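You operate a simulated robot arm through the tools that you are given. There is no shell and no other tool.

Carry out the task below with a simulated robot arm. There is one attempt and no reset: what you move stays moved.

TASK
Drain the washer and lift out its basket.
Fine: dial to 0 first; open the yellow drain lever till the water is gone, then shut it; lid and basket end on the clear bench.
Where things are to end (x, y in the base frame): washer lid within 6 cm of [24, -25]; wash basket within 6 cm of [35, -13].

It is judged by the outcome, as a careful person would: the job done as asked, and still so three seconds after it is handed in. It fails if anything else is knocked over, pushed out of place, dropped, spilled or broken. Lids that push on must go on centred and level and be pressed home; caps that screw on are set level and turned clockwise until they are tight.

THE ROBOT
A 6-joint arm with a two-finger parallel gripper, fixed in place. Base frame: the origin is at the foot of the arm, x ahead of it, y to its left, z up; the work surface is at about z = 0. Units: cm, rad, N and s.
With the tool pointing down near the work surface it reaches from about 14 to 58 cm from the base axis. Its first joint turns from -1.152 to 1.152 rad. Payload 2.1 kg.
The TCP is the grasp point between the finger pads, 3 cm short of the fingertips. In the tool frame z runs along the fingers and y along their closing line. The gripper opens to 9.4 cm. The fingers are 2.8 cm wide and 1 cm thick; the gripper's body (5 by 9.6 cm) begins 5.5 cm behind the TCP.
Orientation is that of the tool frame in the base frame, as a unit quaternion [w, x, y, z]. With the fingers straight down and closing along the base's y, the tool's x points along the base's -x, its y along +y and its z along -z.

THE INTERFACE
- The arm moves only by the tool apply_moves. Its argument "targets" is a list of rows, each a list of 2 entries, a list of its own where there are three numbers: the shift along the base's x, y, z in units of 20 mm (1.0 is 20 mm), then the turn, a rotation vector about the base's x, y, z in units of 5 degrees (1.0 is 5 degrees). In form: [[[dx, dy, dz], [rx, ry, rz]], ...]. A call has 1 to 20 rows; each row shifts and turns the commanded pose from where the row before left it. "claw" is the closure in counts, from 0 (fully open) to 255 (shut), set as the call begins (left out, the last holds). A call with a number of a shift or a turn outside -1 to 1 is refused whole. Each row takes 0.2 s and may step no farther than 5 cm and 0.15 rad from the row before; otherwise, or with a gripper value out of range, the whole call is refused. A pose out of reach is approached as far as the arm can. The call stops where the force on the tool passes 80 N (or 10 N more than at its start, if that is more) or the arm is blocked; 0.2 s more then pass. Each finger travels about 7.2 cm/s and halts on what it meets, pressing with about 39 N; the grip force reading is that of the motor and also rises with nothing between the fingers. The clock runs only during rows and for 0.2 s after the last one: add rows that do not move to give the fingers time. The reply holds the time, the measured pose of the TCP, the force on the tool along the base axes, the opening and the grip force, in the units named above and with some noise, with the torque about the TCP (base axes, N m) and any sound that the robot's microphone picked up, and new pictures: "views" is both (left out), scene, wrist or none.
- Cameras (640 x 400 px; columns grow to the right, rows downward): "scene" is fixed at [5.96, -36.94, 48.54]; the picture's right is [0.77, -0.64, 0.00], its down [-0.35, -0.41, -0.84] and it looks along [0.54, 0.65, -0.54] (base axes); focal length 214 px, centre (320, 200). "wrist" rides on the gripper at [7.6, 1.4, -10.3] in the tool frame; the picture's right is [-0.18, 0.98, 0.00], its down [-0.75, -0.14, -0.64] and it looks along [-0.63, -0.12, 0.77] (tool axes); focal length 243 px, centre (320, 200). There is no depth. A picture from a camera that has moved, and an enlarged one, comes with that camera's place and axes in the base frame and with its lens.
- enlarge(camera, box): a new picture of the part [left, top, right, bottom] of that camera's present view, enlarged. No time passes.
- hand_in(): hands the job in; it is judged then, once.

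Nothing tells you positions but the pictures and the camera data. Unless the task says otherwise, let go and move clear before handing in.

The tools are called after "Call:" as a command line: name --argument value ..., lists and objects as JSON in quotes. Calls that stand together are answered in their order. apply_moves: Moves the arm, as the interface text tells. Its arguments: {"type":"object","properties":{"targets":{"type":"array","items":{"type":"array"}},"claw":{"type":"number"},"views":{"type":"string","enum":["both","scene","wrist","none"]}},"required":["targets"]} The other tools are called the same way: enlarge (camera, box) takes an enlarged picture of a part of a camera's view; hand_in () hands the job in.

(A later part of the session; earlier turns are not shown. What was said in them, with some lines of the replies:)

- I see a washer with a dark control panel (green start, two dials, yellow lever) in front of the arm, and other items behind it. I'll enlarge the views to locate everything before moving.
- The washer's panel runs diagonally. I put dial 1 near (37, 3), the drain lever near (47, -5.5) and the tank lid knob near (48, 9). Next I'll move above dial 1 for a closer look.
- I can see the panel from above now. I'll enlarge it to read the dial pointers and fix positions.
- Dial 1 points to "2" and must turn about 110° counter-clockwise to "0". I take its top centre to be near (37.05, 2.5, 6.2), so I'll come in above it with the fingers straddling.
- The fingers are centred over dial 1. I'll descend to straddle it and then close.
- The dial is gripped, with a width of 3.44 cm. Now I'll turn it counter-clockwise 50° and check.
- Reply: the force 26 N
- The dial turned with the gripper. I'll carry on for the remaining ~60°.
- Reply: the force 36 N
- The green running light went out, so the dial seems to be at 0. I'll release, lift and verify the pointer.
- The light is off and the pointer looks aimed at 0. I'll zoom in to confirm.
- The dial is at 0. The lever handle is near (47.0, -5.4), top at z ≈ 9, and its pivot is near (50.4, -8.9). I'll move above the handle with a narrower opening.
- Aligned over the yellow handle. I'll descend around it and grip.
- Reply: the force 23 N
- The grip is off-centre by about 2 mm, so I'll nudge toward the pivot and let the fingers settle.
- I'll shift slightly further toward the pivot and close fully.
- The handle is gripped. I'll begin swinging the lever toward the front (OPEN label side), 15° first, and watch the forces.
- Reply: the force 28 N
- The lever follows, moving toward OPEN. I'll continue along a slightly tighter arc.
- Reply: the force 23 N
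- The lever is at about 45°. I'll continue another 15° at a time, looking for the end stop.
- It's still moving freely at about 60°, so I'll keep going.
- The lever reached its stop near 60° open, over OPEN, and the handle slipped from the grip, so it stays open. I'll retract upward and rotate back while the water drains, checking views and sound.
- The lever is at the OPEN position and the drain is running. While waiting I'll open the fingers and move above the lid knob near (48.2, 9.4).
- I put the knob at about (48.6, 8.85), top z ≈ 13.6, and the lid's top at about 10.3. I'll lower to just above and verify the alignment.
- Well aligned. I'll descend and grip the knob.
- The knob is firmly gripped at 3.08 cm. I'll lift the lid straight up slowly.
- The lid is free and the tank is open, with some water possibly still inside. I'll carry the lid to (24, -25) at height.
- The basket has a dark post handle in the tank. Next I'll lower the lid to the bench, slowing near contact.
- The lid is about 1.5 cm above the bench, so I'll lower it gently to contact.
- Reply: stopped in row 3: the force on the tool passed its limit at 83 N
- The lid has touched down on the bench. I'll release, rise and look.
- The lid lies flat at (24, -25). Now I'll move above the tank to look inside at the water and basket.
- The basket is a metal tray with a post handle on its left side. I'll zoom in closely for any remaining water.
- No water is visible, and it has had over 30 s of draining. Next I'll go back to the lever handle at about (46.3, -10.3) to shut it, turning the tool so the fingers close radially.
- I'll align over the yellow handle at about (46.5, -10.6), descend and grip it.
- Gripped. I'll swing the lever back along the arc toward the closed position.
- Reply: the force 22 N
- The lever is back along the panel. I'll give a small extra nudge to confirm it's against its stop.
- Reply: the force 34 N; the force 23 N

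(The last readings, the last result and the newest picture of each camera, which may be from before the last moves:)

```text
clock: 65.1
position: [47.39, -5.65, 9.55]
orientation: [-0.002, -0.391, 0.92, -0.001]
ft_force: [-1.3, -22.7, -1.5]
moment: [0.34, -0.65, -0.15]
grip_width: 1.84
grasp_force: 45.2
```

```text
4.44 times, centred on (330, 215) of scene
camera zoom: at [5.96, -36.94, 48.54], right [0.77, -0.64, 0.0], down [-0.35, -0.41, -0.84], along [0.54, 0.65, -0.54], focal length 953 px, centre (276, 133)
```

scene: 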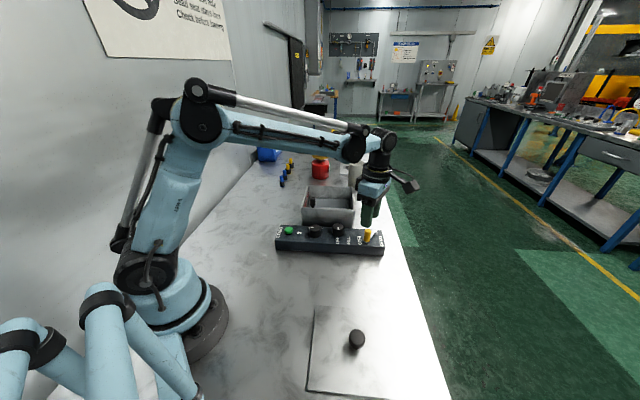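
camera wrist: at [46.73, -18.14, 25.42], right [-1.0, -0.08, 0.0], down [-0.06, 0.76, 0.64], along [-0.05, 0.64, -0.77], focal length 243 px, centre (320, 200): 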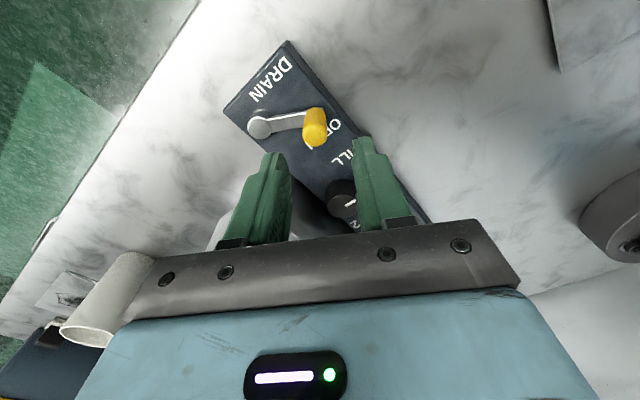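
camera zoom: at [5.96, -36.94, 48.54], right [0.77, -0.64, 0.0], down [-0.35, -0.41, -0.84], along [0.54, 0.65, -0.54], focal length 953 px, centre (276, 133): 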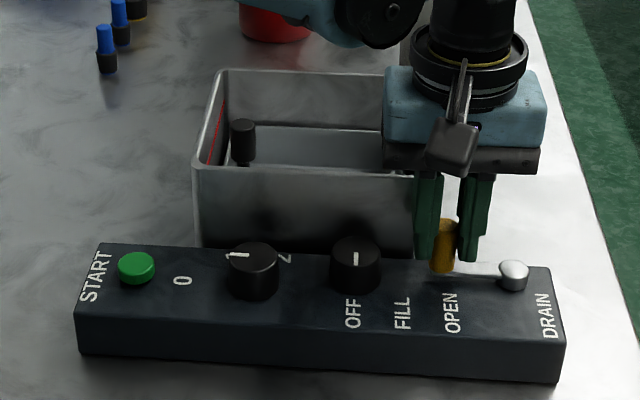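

The lever now matches its original closed position. I'll release and rise, then compare.

Call:
apply_moves --targets '[[[0, 0, 0], [0, 0, 0]], [[0, 0, 0], [0, 0, 0]], [[0, 0, 0.5], [0, 0, 0]], [[0, 0, 1], [0, 0, 0]], [[0, 0, 1], [0, 0, 0]], [[0, 0, 1], [0, 0, 0]], [[0, 0, 1], [0, 0, 0]], [[0, 0, 1], [0, 0, 0]], [[0, 0, 0], [0, 0, 0]]]' --claw 146

Call:
enlarge --camera "wrist" --box '[180, 0, 500, 240]'

Call:
enlarge --camera "scene" --box '[260, 170, 400, 260]'

```text
clock: 67.1
position: [47.45, -5.45, 20.51]
orientation: [0.0, -0.391, 0.92, 0.0]
ft_force: [-0.5, 0.1, 0.0]
moment: [-0.01, -0.02, -0.04]
grip_width: 4.02
grasp_force: 0.0
camera wrist: at [41.1, -10.19, 30.84], right [-0.58, 0.81, 0.0], down [0.62, 0.44, 0.64], along [0.52, 0.37, -0.77], focal length 243 px, centre (320, 200)
```

scene: 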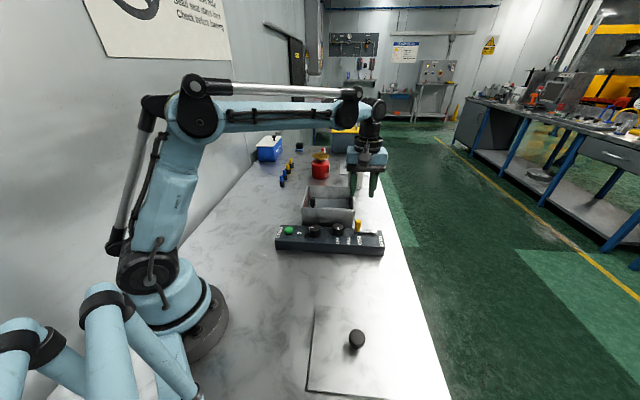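
wrist: 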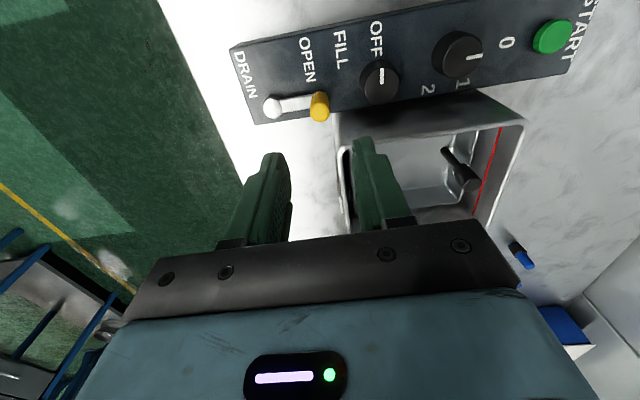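

```text
1.67 times, centred on (340, 120) of wrist
camera zoom: at [41.1, -10.19, 30.84], right [-0.58, 0.81, 0.0], down [0.62, 0.44, 0.64], along [0.52, 0.37, -0.77], focal length 404 px, centre (287, 333)
```

zoom: 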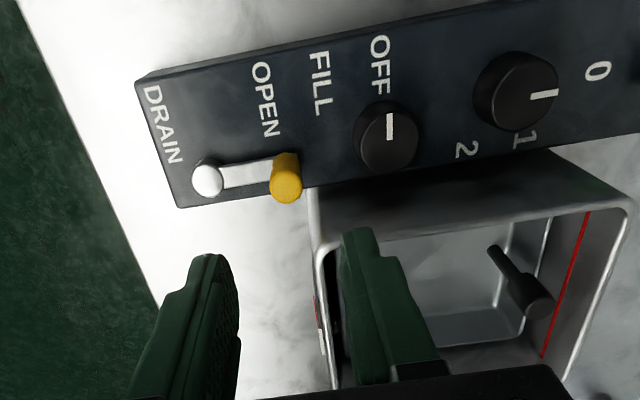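

```text
4.44 times, centred on (330, 215) of scene
camera zoom: at [5.96, -36.94, 48.54], right [0.77, -0.64, 0.0], down [-0.35, -0.41, -0.84], along [0.54, 0.65, -0.54], focal length 953 px, centre (276, 133)
```

zoom: 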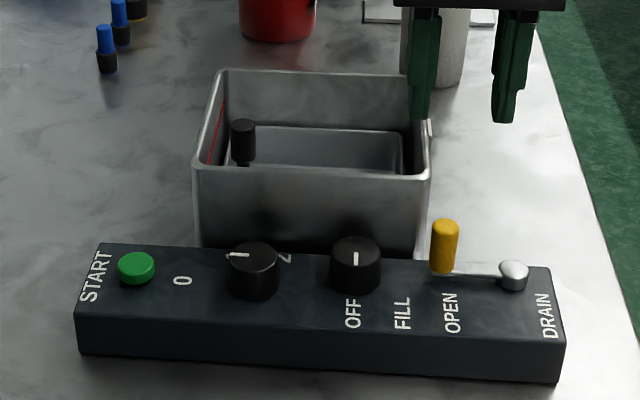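

The lever is shut as it was originally. I notice a small strip on the tank's right outer wall, perhaps a level gauge, so I'll zoom in on that and the handle.

Call:
enlarge --camera "wrist" --box '[310, 100, 390, 220]'

Call:
enlarge --camera "wrist" --box '[390, 90, 530, 230]'

Call:
enlarge --camera "scene" --box '[300, 180, 360, 216]'

```text
3.33 times, centred on (350, 160) of wrist
camera zoom: at [41.1, -10.19, 30.84], right [-0.58, 0.81, 0.0], down [0.62, 0.44, 0.64], along [0.52, 0.37, -0.77], focal length 809 px, centre (220, 333)
```

zoom: 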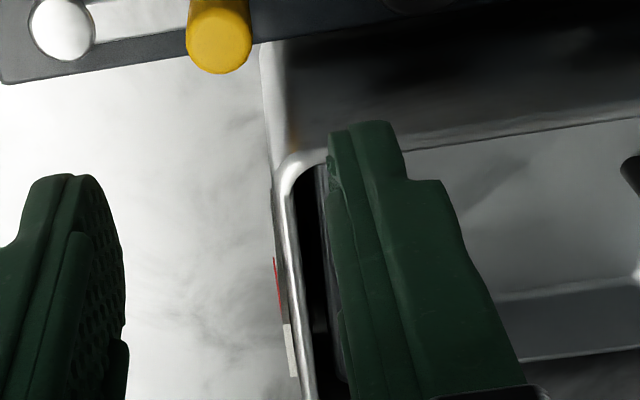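

```text
2.86 times, centred on (460, 160) of wrist
camera zoom: at [41.1, -10.19, 30.84], right [-0.58, 0.81, 0.0], down [0.62, 0.44, 0.64], along [0.52, 0.37, -0.77], focal length 693 px, centre (-80, 314)
```

zoom: 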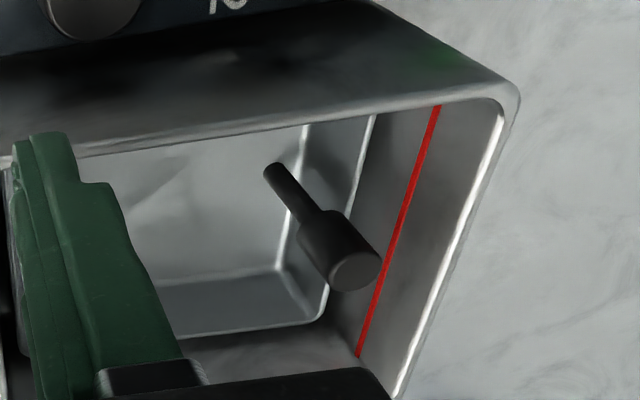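

```text
10.67 times, centred on (330, 198) of scene
camera zoom: at [5.96, -36.94, 48.54], right [0.77, -0.64, 0.0], down [-0.35, -0.41, -0.84], along [0.54, 0.65, -0.54], focal length 2288 px, centre (213, 221)
```

zoom: 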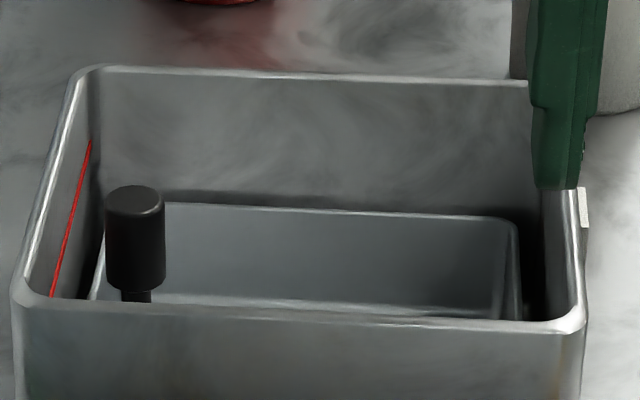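

The tank looks dry and the red line is just a fill mark. The basket's post handle is at about (44.15, 12.2), grip part z 5.9–9.5. I'll go above it with the fingers closing front-to-back (clear of the nearby side wall).

Call:
apply_moves --targets '[[[-0.092, 0.49, 0], [0, 0, -1]], [[-0.092, 0.49, 0], [0, 0, -1]], [[-0.092, 0.49, 0], [0, 0, -1]], [[-0.092, 0.49, 0], [0, 0, -1]], [[-0.092, 0.49, 0], [0, 0, -1]], [[-0.092, 0.49, 0], [0, 0, -1]], [[-0.092, 0.49, 0], [0, 0, -1]], [[-0.092, 0.49, 0], [0, 0, -1]], [[-0.092, 0.49, 0], [0, 0, -1]], [[-0.092, 0.49, 0], [0, 0, -1]], [[-0.092, 0.49, 0], [0, 0, -1]], [[-0.092, 0.49, 0], [0, 0, -1]], [[-0.092, 0.49, -0.2], [0, 0, -1]], [[-0.092, 0.49, -0.2], [0, 0, -1]], [[-0.092, 0.49, -0.2], [0, 0, -1]], [[-0.092, 0.49, -0.2], [0, 0, -1]], [[-0.092, 0.49, -0.2], [0, 0, -1]], [[-0.092, 0.49, -0.2], [0, 0, -1]], [[0, 0, 0], [0, 0, 0]]]' --claw 130

Call:
enlarge --camera "wrist" --box '[180, 40, 500, 240]'

Call:
enlarge --camera "scene" --box '[270, 150, 390, 230]'

```text
clock: 71.1
position: [44.19, 12.23, 18.1]
orientation: [0.001, 0.375, 0.927, 0.0]
ft_force: [0.3, -0.1, 0.4]
moment: [0.02, 0.0, 0.0]
grip_width: 4.64
grasp_force: 0.1
camera wrist: at [39.68, 18.34, 28.38], right [0.82, 0.58, 0.0], down [0.44, -0.63, 0.64], along [0.37, -0.52, -0.77], focal length 243 px, centre (320, 200)
```

scene: 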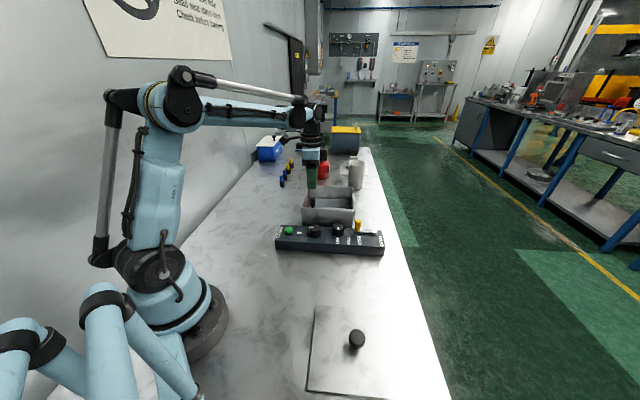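
wrist: 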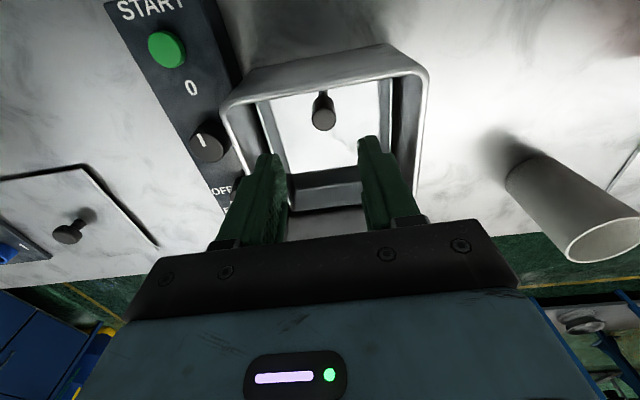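

```text
2.00 times, centred on (340, 140) of wrist
camera zoom: at [39.68, 18.34, 28.38], right [0.82, 0.58, 0.0], down [0.44, -0.63, 0.64], along [0.37, -0.52, -0.77], focal length 485 px, centre (280, 320)
```

zoom: 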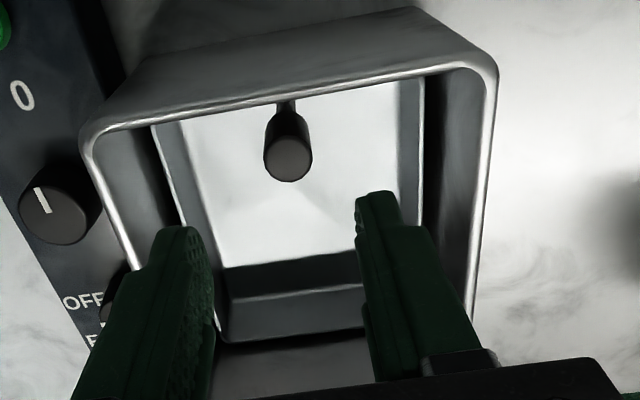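

```text
5.00 times, centred on (330, 190) of scene
camera zoom: at [5.96, -36.94, 48.54], right [0.77, -0.64, 0.0], down [-0.35, -0.41, -0.84], along [0.54, 0.65, -0.54], focal length 1072 px, centre (270, 250)
```

zoom: 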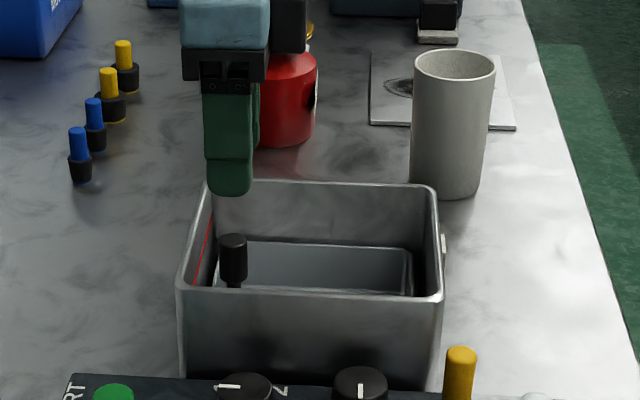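

Centred over the handle. I'll descend partway and check.

Call:
apply_moves --targets '[[[0.01, 0.04, -0.7], [0, 0, 0]], [[0, 0, -0.7], [0, 0, 0]], [[0, 0, -0.7], [0, 0, 0]], [[0, 0, -0.6], [0, 0, 0]], [[0, 0, 0], [0, 0, 0]]]' --views "none"

Call:
enlarge --camera "wrist" --box '[180, 60, 500, 240]'

Call:
enlarge --camera "scene" --box '[290, 170, 370, 225]'

```text
clock: 72.3
position: [44.19, 12.21, 12.66]
orientation: [0.002, 0.373, 0.928, 0.0]
ft_force: [0.1, 0.1, -0.3]
moment: [0.04, 0.0, 0.0]
grip_width: 4.6
grasp_force: 0.0
```

```text
2.00 times, centred on (340, 150) of wrist
camera zoom: at [39.66, 18.42, 22.92], right [0.81, 0.58, 0.0], down [0.44, -0.62, 0.64], along [0.37, -0.52, -0.77], focal length 485 px, centre (280, 300)
```

zoom: 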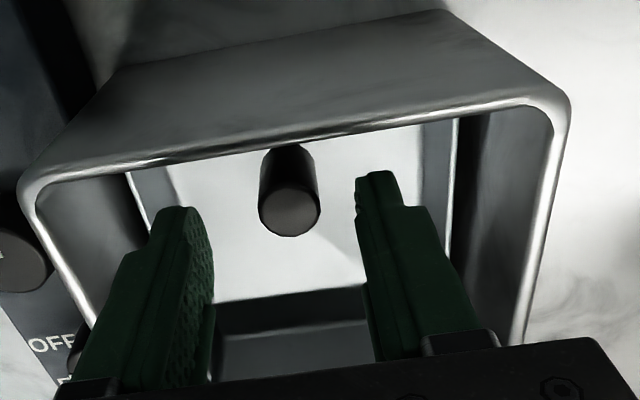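

```text
7.27 times, centred on (330, 198) of scene
camera zoom: at [5.96, -36.94, 48.54], right [0.77, -0.64, 0.0], down [-0.35, -0.41, -0.84], along [0.54, 0.65, -0.54], focal length 1560 px, centre (247, 218)
```

zoom: 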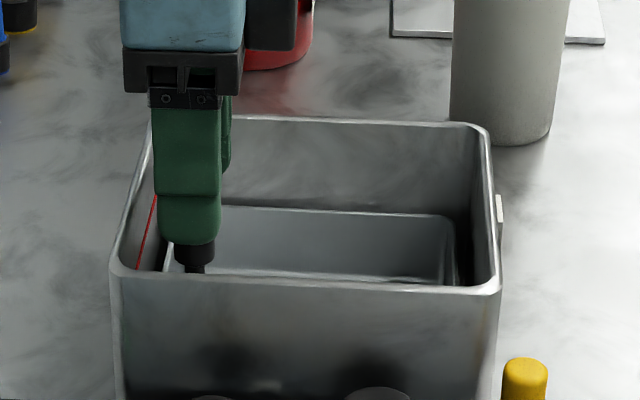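

Aligned. I'll go down to grip depth, TCP about z 8.9, and close on the post.

Call:
apply_moves --targets '[[[0.04, 0.05, -0.6], [0, 0, 0]], [[0, 0, -0.6], [0, 0, 0]], [[0, 0, -0.62], [0, 0, 0]], [[0, 0, 0], [0, 0, 0]]]' --views "none"

Call:
apply_moves --targets '[[[0, 0, 0], [0, 0, 0]], [[0, 0, 0], [0, 0, 0]], [[0, 0, 0], [0, 0, 0]], [[0, 0, 0], [0, 0, 0]]]' --claw 255 --views "wrist"

Call:
enlarge --camera "wrist" --box '[180, 60, 500, 240]'

Call:
enlarge --camera "scene" --box '[290, 170, 370, 225]'

```text
clock: 73.3
position: [44.31, 12.41, 9.03]
orientation: [0.001, 0.374, 0.928, 0.001]
ft_force: [0.6, 1.3, -0.4]
moment: [0.03, -0.03, 0.01]
grip_width: 4.61
grasp_force: 0.1
```

```text
clock: 74.3
position: [44.29, 12.34, 8.93]
orientation: [0.001, 0.375, 0.927, 0.001]
ft_force: [0.4, -0.5, 0.4]
moment: [-0.05, 0.04, 0.01]
grip_width: 1.9
grasp_force: 38.5
camera wrist: at [39.8, 18.54, 19.31], right [0.81, 0.58, 0.0], down [0.44, -0.62, 0.64], along [0.37, -0.52, -0.77], focal length 243 px, centre (320, 200)
```

wrist: 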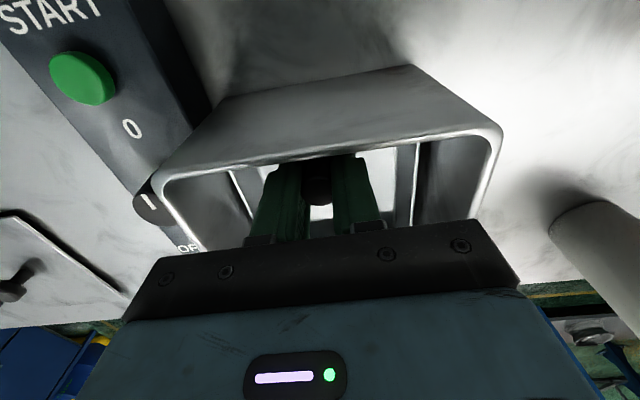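

```text
2.00 times, centred on (340, 150) of wrist
camera zoom: at [39.8, 18.54, 19.31], right [0.81, 0.58, 0.0], down [0.44, -0.62, 0.64], along [0.37, -0.52, -0.77], focal length 485 px, centre (280, 300)
```

zoom: 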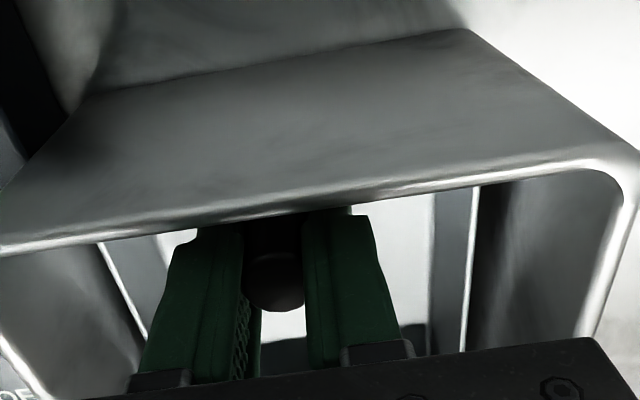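

```text
7.27 times, centred on (330, 198) of scene
camera zoom: at [5.96, -36.94, 48.54], right [0.77, -0.64, 0.0], down [-0.35, -0.41, -0.84], along [0.54, 0.65, -0.54], focal length 1560 px, centre (247, 218)
```

zoom: 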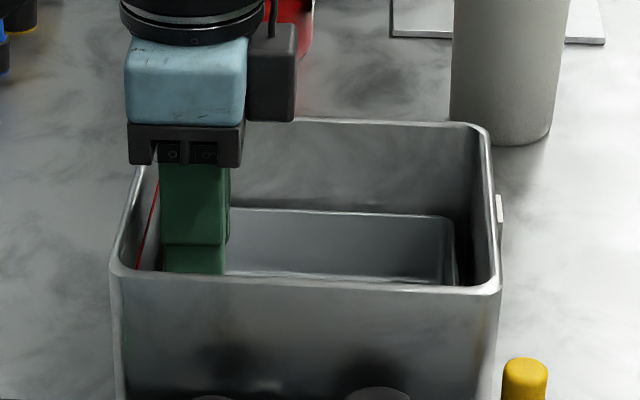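

The post is gripped and centred, with near-zero side force. I'll lift slowly at first and check the weight and tilt.

Call:
apply_moves --targets '[[[0, 0, 0.1], [0, 0, 0]], [[0, 0, 0.15], [0, 0, 0]], [[0, 0, 0.25], [0, 0, 0]], [[0, 0, 0.25], [0, 0, 0]], [[0, 0, 0], [0, 0, 0]]]' --views "none"

Call:
enlarge --camera "scene" --box '[290, 170, 370, 225]'

Call:
enlarge --camera "wrist" --box '[180, 60, 500, 240]'

```text
clock: 75.5
position: [44.31, 12.41, 10.41]
orientation: [0.001, 0.374, 0.927, 0.001]
ft_force: [-0.2, 0.7, -1.7]
moment: [0.04, 0.09, 0.02]
grip_width: 1.92
grasp_force: 38.6
```

```text
7.27 times, centred on (330, 198) of scene
camera zoom: at [5.96, -36.94, 48.54], right [0.77, -0.64, 0.0], down [-0.35, -0.41, -0.84], along [0.54, 0.65, -0.54], focal length 1560 px, centre (247, 218)
```

zoom: 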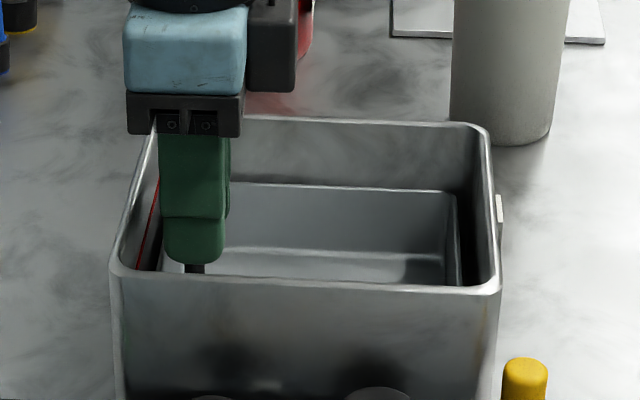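

```text
2.00 times, centred on (340, 150) of wrist
camera zoom: at [39.8, 18.53, 20.81], right [0.81, 0.58, 0.0], down [0.44, -0.62, 0.64], along [0.37, -0.52, -0.77], focal length 485 px, centre (280, 300)
```

zoom: 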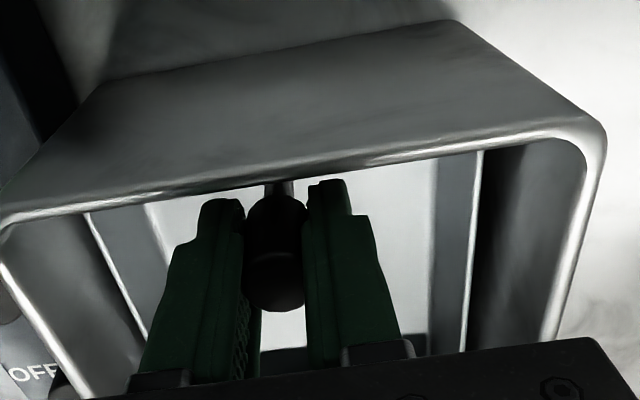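

The basket is light (about 0.2 kg) and staying level. I'll lift it clear of the tank.

Call:
apply_moves --targets '[[[0, 0, 0.4], [0, 0, 0]], [[0, 0, 0.6], [0, 0, 0]], [[0, 0, 0.6], [0, 0, 0]], [[0, 0, 0.6], [0, 0, 0]], [[0, 0, 0.6], [0, 0, 0]], [[0, 0, 0.6], [0, 0, 0]], [[0, 0, 0.6], [0, 0, 0]], [[0, 0, 0.6], [0, 0, 0]], [[0, 0, 0.6], [0, 0, 0]], [[0, 0, 0.5], [0, 0, 0]], [[0, 0, 0.2], [0, 0, 0]], [[0, 0, 0], [0, 0, 0]], [[0, 0, 0], [0, 0, 0]]]'

Call:
enlarge --camera "scene" --box '[270, 130, 390, 230]'

```text
clock: 78.3
position: [44.21, 12.39, 22.31]
orientation: [0.001, 0.374, 0.927, 0.0]
ft_force: [-0.7, 0.1, -1.1]
moment: [0.05, 0.09, 0.0]
grip_width: 1.89
grasp_force: 39.2
camera wrist: at [39.81, 18.57, 32.63], right [0.81, 0.58, 0.0], down [0.44, -0.62, 0.64], along [0.37, -0.52, -0.77], focal length 243 px, centre (320, 200)
```

scene: 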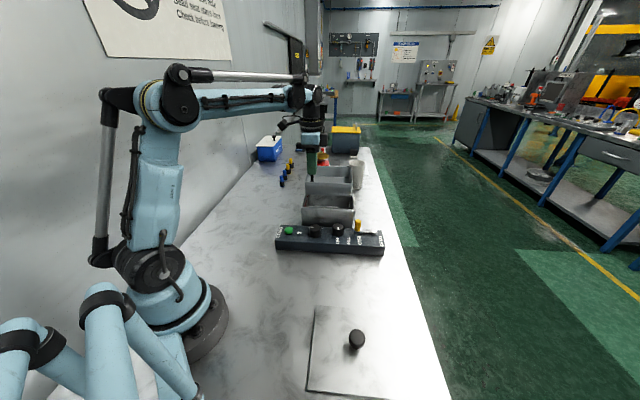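
wrist: 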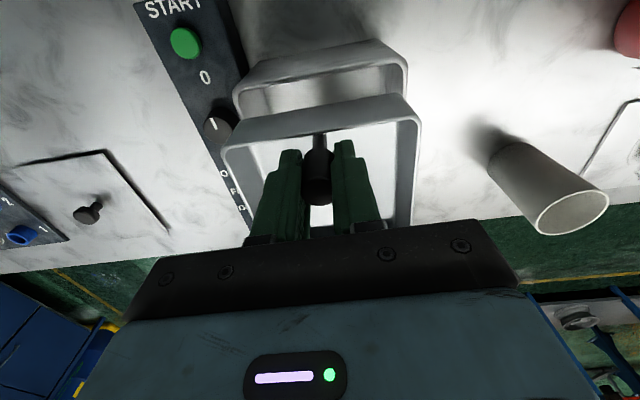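

```text
4.00 times, centred on (330, 180) of scene
camera zoom: at [5.96, -36.94, 48.54], right [0.77, -0.64, 0.0], down [-0.35, -0.41, -0.84], along [0.54, 0.65, -0.54], focal length 858 px, centre (280, 280)
```

zoom: 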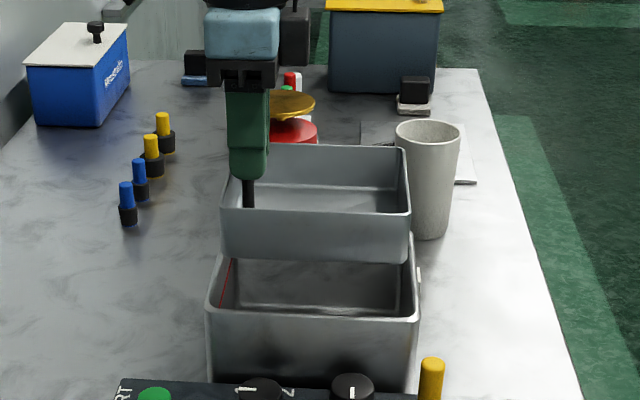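

The basket is clear of the tank and level, and the tank below is empty. I'll carry it over to place its centre at (35, -13), which puts the handle at about (31, -9.4).

Call:
apply_moves --targets '[[[-0.2, -0.33, 0], [0, 0, 0]], [[-0.388, -0.641, 0], [0, 0, 0]], [[-0.388, -0.641, 0], [0, 0, 0]], [[-0.388, -0.641, 0], [0, 0, 0]], [[-0.388, -0.641, 0], [0, 0, 0]], [[-0.388, -0.641, 0], [0, 0, 0]], [[-0.388, -0.641, 0], [0, 0, 0]], [[-0.388, -0.641, 0], [0, 0, 0]], [[-0.388, -0.641, 0], [0, 0, 0]], [[-0.388, -0.641, 0], [0, 0, 0]], [[-0.388, -0.641, 0], [0, 0, 0]], [[-0.388, -0.641, 0], [0, 0, 0]], [[-0.388, -0.641, 0], [0, 0, 0]], [[-0.388, -0.641, 0], [0, 0, 0]], [[-0.388, -0.641, 0], [0, 0, 0]], [[-0.388, -0.641, 0], [0, 0, 0]], [[-0.388, -0.641, 0], [0, 0, 0]], [[-0.2, -0.33, 0], [0, 0, 0]], [[0, 0, 0], [0, 0, 0]]]'

Call:
enlarge --camera "scene" --box '[240, 160, 440, 320]'

```text
clock: 82.3
position: [30.97, -9.52, 22.34]
orientation: [0.002, 0.373, 0.928, 0.0]
ft_force: [0.6, -0.2, -2.6]
moment: [0.05, 0.08, -0.01]
grip_width: 1.9
grasp_force: 39.1
camera wrist: at [26.54, -3.29, 32.67], right [0.81, 0.58, 0.0], down [0.44, -0.62, 0.64], along [0.37, -0.52, -0.77], focal length 243 px, centre (320, 200)
```

scene: 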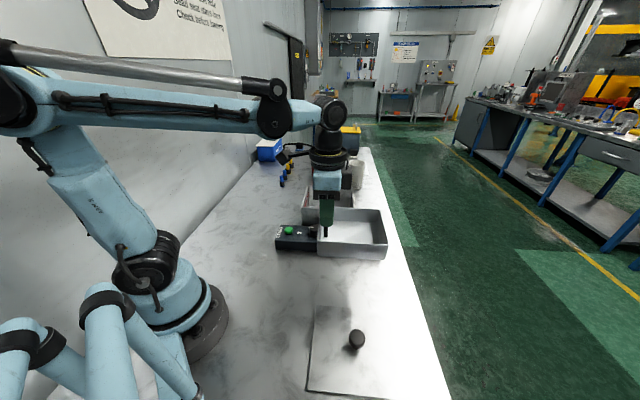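
wrist: 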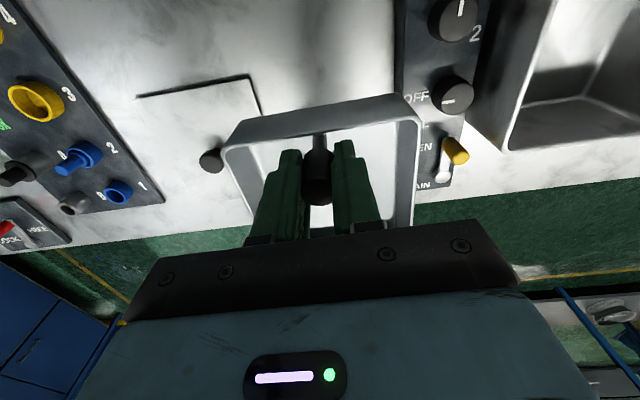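

```text
2.50 times, centred on (340, 240) of scene
camera zoom: at [5.96, -36.94, 48.54], right [0.77, -0.64, 0.0], down [-0.35, -0.41, -0.84], along [0.54, 0.65, -0.54], focal length 536 px, centre (270, 100)
```

zoom: 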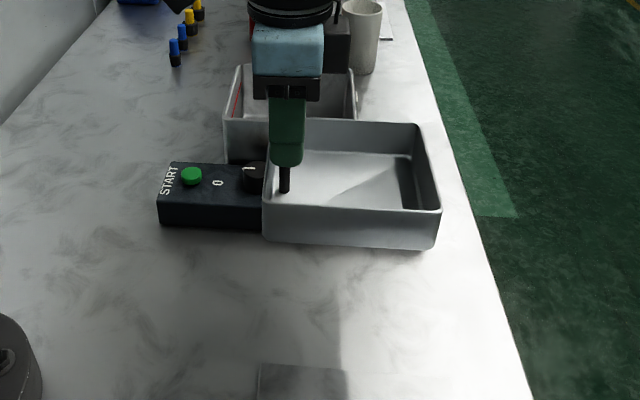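

The basket's centre is at about (34.6, -13.0), clear of panel and lid. I'll lower it toward the bench.

Call:
apply_moves --targets '[[[0.1, 0, -0.6], [0, 0, 0]], [[0.1, 0, -0.7], [0, 0, 0]], [[0, 0, -0.7], [0, 0, 0]], [[0, 0, -0.7], [0, 0, 0]], [[0, 0, -0.7], [0, 0, 0]], [[0, 0, -0.7], [0, 0, 0]], [[0, 0, -0.7], [0, 0, 0]], [[0, 0, -0.7], [0, 0, 0]], [[0, 0, -0.4], [0, 0, 0]], [[0, 0, 0], [0, 0, 0]]]'

Call:
enlarge --camera "scene" --box '[260, 200, 440, 340]'

```text
clock: 84.5
position: [31.45, -9.36, 10.4]
orientation: [0.001, 0.374, 0.928, 0.0]
ft_force: [-0.1, 0.2, -0.8]
moment: [0.03, 0.04, -0.01]
grip_width: 1.9
grasp_force: 39.3
camera wrist: at [26.95, -3.27, 20.78], right [0.81, 0.58, 0.0], down [0.44, -0.62, 0.64], along [0.37, -0.52, -0.77], focal length 243 px, centre (320, 200)
```

scene: 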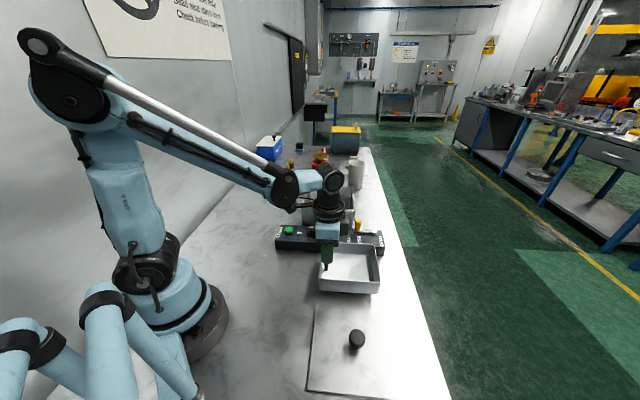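
wrist: 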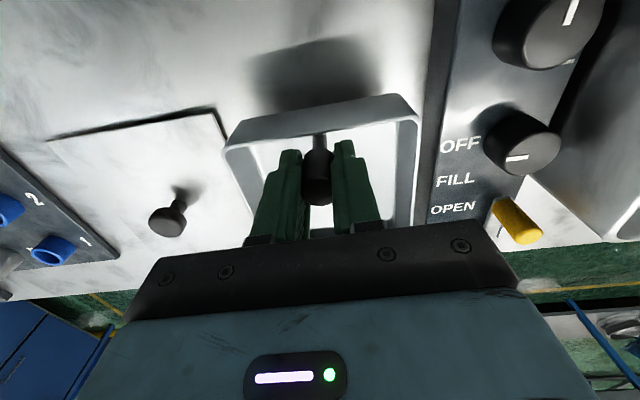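

```text
2.86 times, centred on (350, 270) of scene
camera zoom: at [5.96, -36.94, 48.54], right [0.77, -0.64, 0.0], down [-0.35, -0.41, -0.84], along [0.54, 0.65, -0.54], focal length 613 px, centre (234, 0)
```

zoom: 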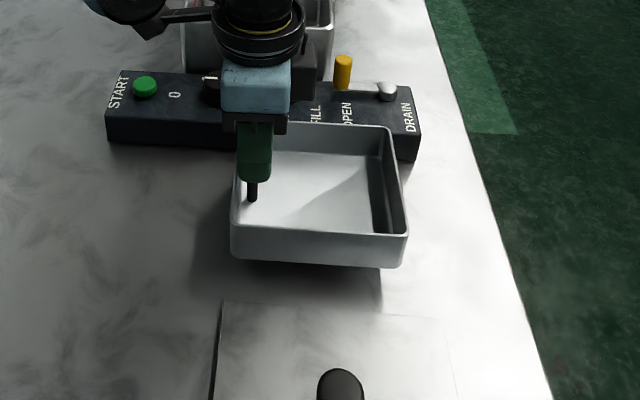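

It's near the bench. I'll lower in small steps until contact.

Call:
apply_moves --targets '[[[0, 0, -0.15], [0, 0, 0]], [[0, 0, -0.15], [0, 0, 0]], [[0, 0, -0.15], [0, 0, 0]], [[0, 0, -0.1], [0, 0, 0]], [[0, 0, 0], [0, 0, 0]]]' --views "none"

Call:
apply_moves --targets '[[[0, 0, -0.1], [0, 0, 0]], [[0, 0, -0.1], [0, 0, 0]], [[0, 0, 0], [0, 0, 0]]]' --views "none"

Call:
enlarge --camera "scene" --box '[260, 200, 440, 340]'

```text
clock: 85.7
position: [31.41, -9.53, 9.4]
orientation: [0.001, 0.374, 0.927, 0.0]
ft_force: [-0.5, -0.2, -2.0]
moment: [0.03, 0.02, 0.02]
grip_width: 1.9
grasp_force: 39.2
```

```text
clock: 86.5
position: [31.34, -9.46, 8.9]
orientation: [0.001, 0.373, 0.928, 0.0]
ft_force: [0.7, -0.4, -1.4]
moment: [0.06, 0.1, 0.01]
grip_width: 1.9
grasp_force: 38.7
```

```text
2.86 times, centred on (350, 270) of scene
camera zoom: at [5.96, -36.94, 48.54], right [0.77, -0.64, 0.0], down [-0.35, -0.41, -0.84], along [0.54, 0.65, -0.54], focal length 613 px, centre (234, 0)
```

zoom: 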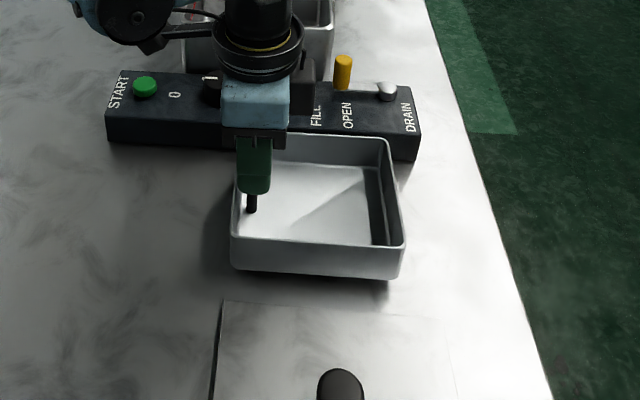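

Call:
apply_moves --targets '[[[0, 0, -0.08], [0, 0, 0]], [[0, 0, -0.08], [0, 0, 0]], [[0, 0, -0.08], [0, 0, 0]], [[0, 0, 0], [0, 0, 0]]]' --views "none"

Call:
apply_moves --targets '[[[0, 0, -0.06], [0, 0, 0]], [[0, 0, -0.06], [0, 0, 0]], [[0, 0, 0], [0, 0, 0]]]' --views "none"

Call:
enlarge --camera "scene" --box '[260, 200, 440, 340]'

```text
clock: 87.5
position: [31.43, -9.47, 8.61]
orientation: [0.0, 0.373, 0.928, 0.001]
ft_force: [0.2, -0.1, -2.0]
moment: [0.04, 0.05, 0.0]
grip_width: 1.91
grasp_force: 38.6
```

```text
clock: 88.3
position: [31.43, -9.4, 8.26]
orientation: [0.002, 0.374, 0.927, 0.0]
ft_force: [0.4, -0.4, -2.0]
moment: [0.1, 0.07, 0.02]
grip_width: 1.89
grasp_force: 38.8
```

```text
2.86 times, centred on (350, 270) of scene
camera zoom: at [5.96, -36.94, 48.54], right [0.77, -0.64, 0.0], down [-0.35, -0.41, -0.84], along [0.54, 0.65, -0.54], focal length 613 px, centre (234, 0)
```

zoom: 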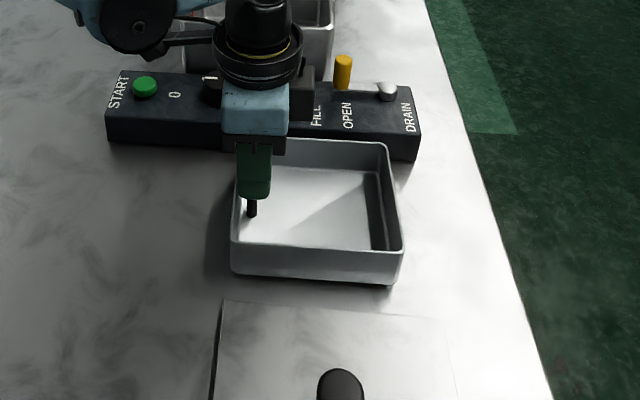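

Just above the bench now, so I'll take finer steps.

Call:
apply_moves --targets '[[[0, 0, -0.05], [0, 0, 0]], [[0, 0, -0.05], [0, 0, 0]], [[0, 0, 0], [0, 0, 0]]]' --views "none"

Call:
apply_moves --targets '[[[0, 0, -0.04], [0, 0, 0]], [[0, 0, -0.04], [0, 0, 0]], [[0, 0, 0], [0, 0, 0]]]' --views "none"

Call:
enlarge --camera "scene" --box '[300, 230, 400, 300]'

```text
clock: 89.1
position: [31.36, -9.47, 8.05]
orientation: [0.0, 0.374, 0.928, 0.001]
ft_force: [0.3, 0.3, -1.2]
moment: [0.06, 0.06, 0.0]
grip_width: 1.88
grasp_force: 39.1
```

```text
clock: 89.9
position: [31.46, -9.46, 7.89]
orientation: [0.001, 0.374, 0.927, 0.001]
ft_force: [0.5, 0.3, -2.3]
moment: [0.01, 0.08, -0.02]
grip_width: 1.92
grasp_force: 38.7
```

```text
5.71 times, centred on (350, 265) of scene
camera zoom: at [5.96, -36.94, 48.54], right [0.77, -0.64, 0.0], down [-0.35, -0.41, -0.84], along [0.54, 0.65, -0.54], focal length 1226 px, centre (149, -171)
```

zoom: 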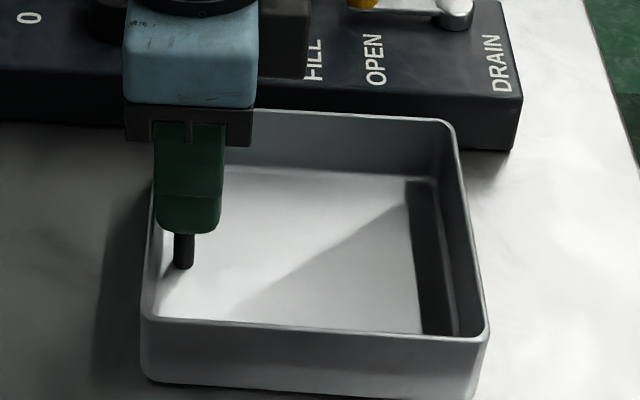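

Call:
apply_moves --targets '[[[0, 0, -0.04], [0, 0, 0]], [[0, 0, -0.04], [0, 0, 0]], [[0, 0, 0], [0, 0, 0]]]' --views "none"

Call:
apply_moves --targets '[[[0, 0, -0.04], [0, 0, 0]], [[0, 0, -0.04], [0, 0, 0]], [[0, 0, 0], [0, 0, 0]]]' --views "none"

Call:
enlarge --camera "scene" --box '[300, 230, 400, 300]'

```text
clock: 90.7
position: [31.4, -9.4, 7.7]
orientation: [0.001, 0.374, 0.927, 0.0]
ft_force: [-0.8, 1.7, 2.2]
moment: [-0.34, -0.16, 0.05]
grip_width: 1.87
grasp_force: 39.1
```

```text
clock: 91.5
position: [31.32, -9.48, 7.7]
orientation: [0.0, 0.375, 0.927, 0.001]
ft_force: [-1.1, 0.7, 26.5]
moment: [0.11, 0.28, -0.01]
grip_width: 1.88
grasp_force: 39.5
```

```text
5.71 times, centred on (350, 265) of scene
camera zoom: at [5.95, -36.94, 48.54], right [0.77, -0.64, 0.0], down [-0.35, -0.41, -0.84], along [0.54, 0.65, -0.54], focal length 1226 px, centre (149, -171)
```

zoom: 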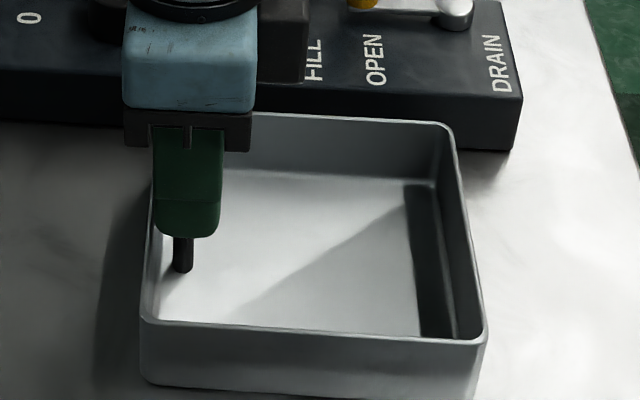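

The basket is on the bench, with contact at 26 N. I'll release and rise straight up.

Call:
apply_moves --targets '[[[0, 0, 0.04], [0, 0, 0]], [[0, 0, 0], [0, 0, 0]], [[0, 0, 0], [0, 0, 0]], [[0, 0, 0.3], [0, 0, 0]], [[0, 0, 0.6], [0, 0, 0]], [[0, 0, 0.8], [0, 0, 0]], [[0, 0, 1], [0, 0, 0]], [[0, 0, 1], [0, 0, 0]], [[0, 0, 1], [0, 0, 0]], [[0, 0, 1], [0, 0, 0]], [[0, 0, 1], [0, 0, 0]], [[0, 0, 1], [0, 0, 0]], [[0, 0, 1], [0, 0, 0]]]' --claw 130

Call:
enlarge --camera "scene" --box '[260, 180, 460, 400]'

Call:
enlarge --camera "wrist" --box '[0, 0, 640, 260]'

```text
clock: 94.3
position: [31.4, -9.48, 25.12]
orientation: [0.001, 0.374, 0.927, 0.001]
ft_force: [-0.1, -0.1, 0.6]
moment: [0.01, 0.0, 0.0]
grip_width: 4.6
grasp_force: 0.1
camera wrist: at [26.94, -3.3, 35.43], right [0.81, 0.58, 0.0], down [0.44, -0.62, 0.64], along [0.37, -0.52, -0.77], focal length 243 px, centre (320, 200)
```

scene: 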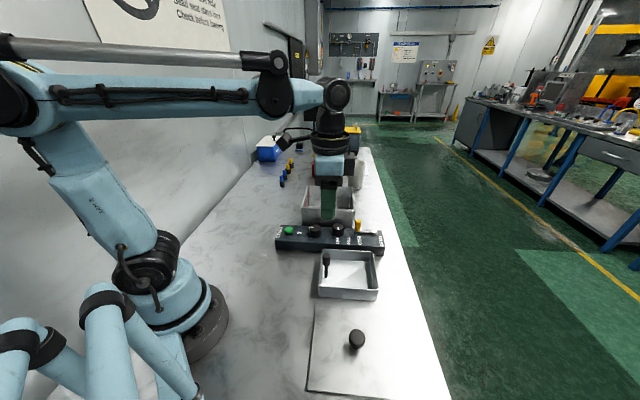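
wrist: 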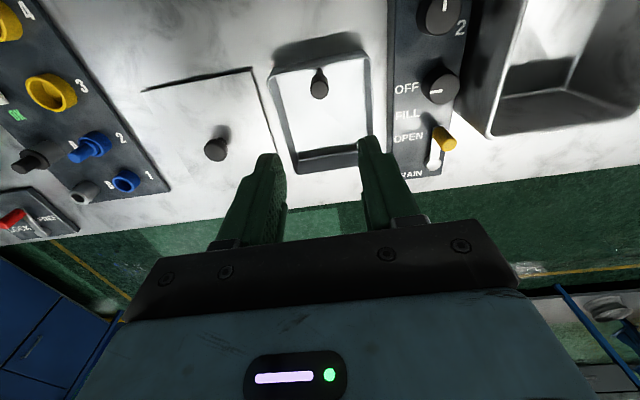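

```text
1.82 times, centred on (360, 290) of scene
camera zoom: at [5.96, -36.94, 48.54], right [0.77, -0.64, 0.0], down [-0.35, -0.41, -0.84], along [0.54, 0.65, -0.54], focal length 390 px, centre (247, 36)
```

zoom: 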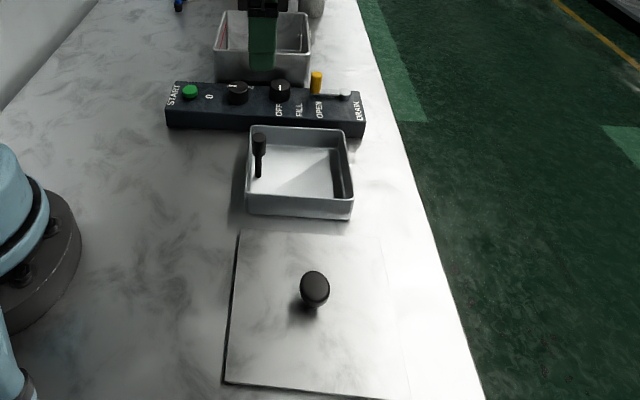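

```text
1.00 times, centred on (320, 130) of wrist (not enlarged: the box is as wide or as high as the picture)
camera zoom: at [26.94, -3.3, 35.43], right [0.81, 0.58, 0.0], down [0.44, -0.62, 0.64], along [0.37, -0.52, -0.77], focal length 243 px, centre (320, 270)
```

zoom: 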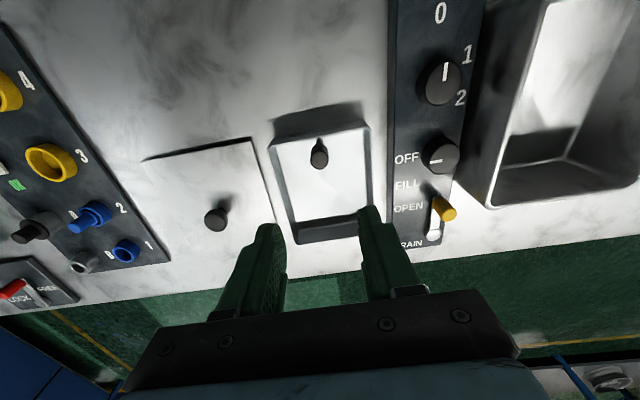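

The lid and basket are both set down, and the dial and lever look right. I'll back away and take a last look into the tank for residual water.

Call:
apply_moves --targets '[[[0.5, 0.7, 0.3], [0, 0, 0]], [[0.5, 0.7, 0.3], [0, 0, 0]], [[0.5, 0.7, 0.3], [0, 0, 0]], [[0.5, 0.7, 0.3], [0, 0, 0]], [[0.5, 0.7, 0], [0, 0, 0]], [[0.5, 0.7, 0], [0, 0, 0]], [[0.3, 0.7, 0], [0, 0, 0]], [[0, 0.7, 0], [0, 0, 0]], [[0, 0, 0], [0, 0, 0]]]'

Call:
enlarge --camera "wrist" --box '[160, 0, 500, 220]'

Call:
enlarge --camera "scene" --box '[260, 170, 400, 260]'

```text
clock: 96.3
position: [37.98, 1.72, 27.58]
orientation: [0.001, 0.375, 0.927, 0.0]
ft_force: [0.4, 0.0, 0.2]
moment: [-0.02, 0.0, -0.01]
grip_width: 4.61
grasp_force: 0.1
camera wrist: at [33.53, 7.97, 37.84], right [0.81, 0.58, 0.0], down [0.44, -0.62, 0.64], along [0.37, -0.52, -0.77], focal length 243 px, centre (320, 200)
```

scene: 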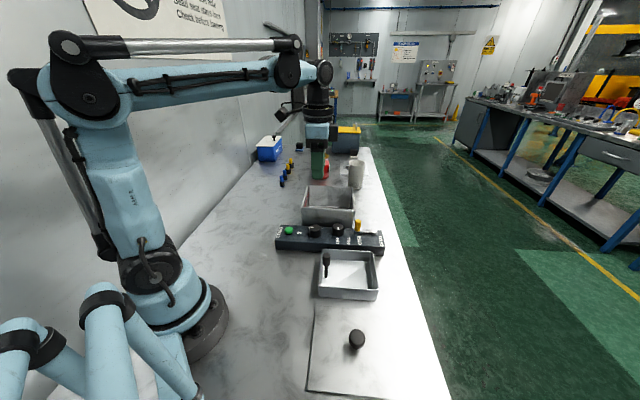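
wrist: 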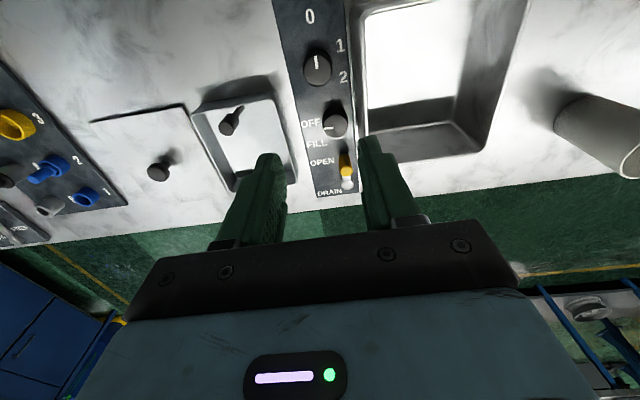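

```text
1.82 times, centred on (330, 110) of wrist
camera zoom: at [33.53, 7.97, 37.84], right [0.81, 0.58, 0.0], down [0.44, -0.62, 0.64], along [0.37, -0.52, -0.77], focal length 441 px, centre (302, 364)
```

zoom: 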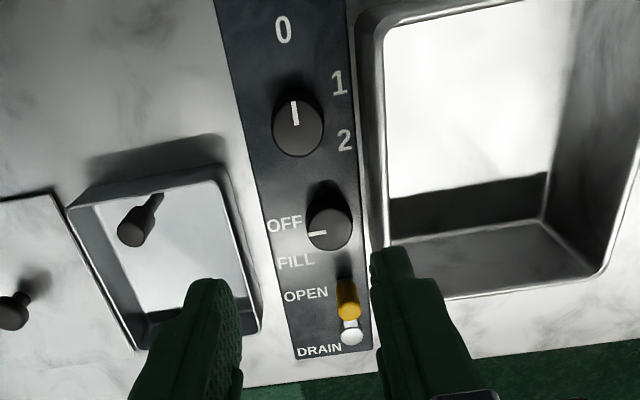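

```text
4.44 times, centred on (330, 215) of scene
camera zoom: at [5.96, -36.94, 48.54], right [0.77, -0.64, 0.0], down [-0.35, -0.41, -0.84], along [0.54, 0.65, -0.54], focal length 953 px, centre (276, 133)
```

zoom: 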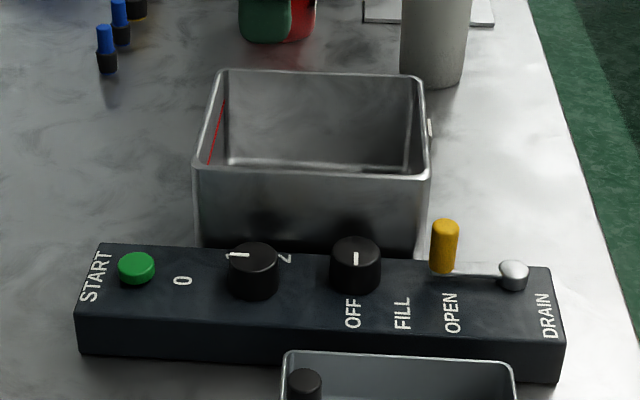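

The tank is dry down to its floor, the dial is at 0 and the drain lever is shut. The lid is at (24, -25), the basket is at about (35, -13), and the arm is clear, so I'm handing in.

Call:
hand_in

```text
The job is handed in.
```

The washer is drained, and its lid and basket are on the clear bench. I've handed the job in; no result has come back.

- **Dial:** I turned it to 0 first, and the green light went out.
- **Drain:** I opened the yellow lever to its stop for about 40 s, then shut it back to its original position. My last look into the tank showed bare floor and no water.
- **Lid:** It lies flat at about (24, -25).
- **Basket:** It stayed level when lifted out and sits at about (35, -13), clear of the lid and the panel.

While setting the lid down, the arm stopped once on its force limit (83 N) as the lid touched the bench. The lid shows no sign of harm, and nothing else looks moved or spilled. The arm is clear of everything.
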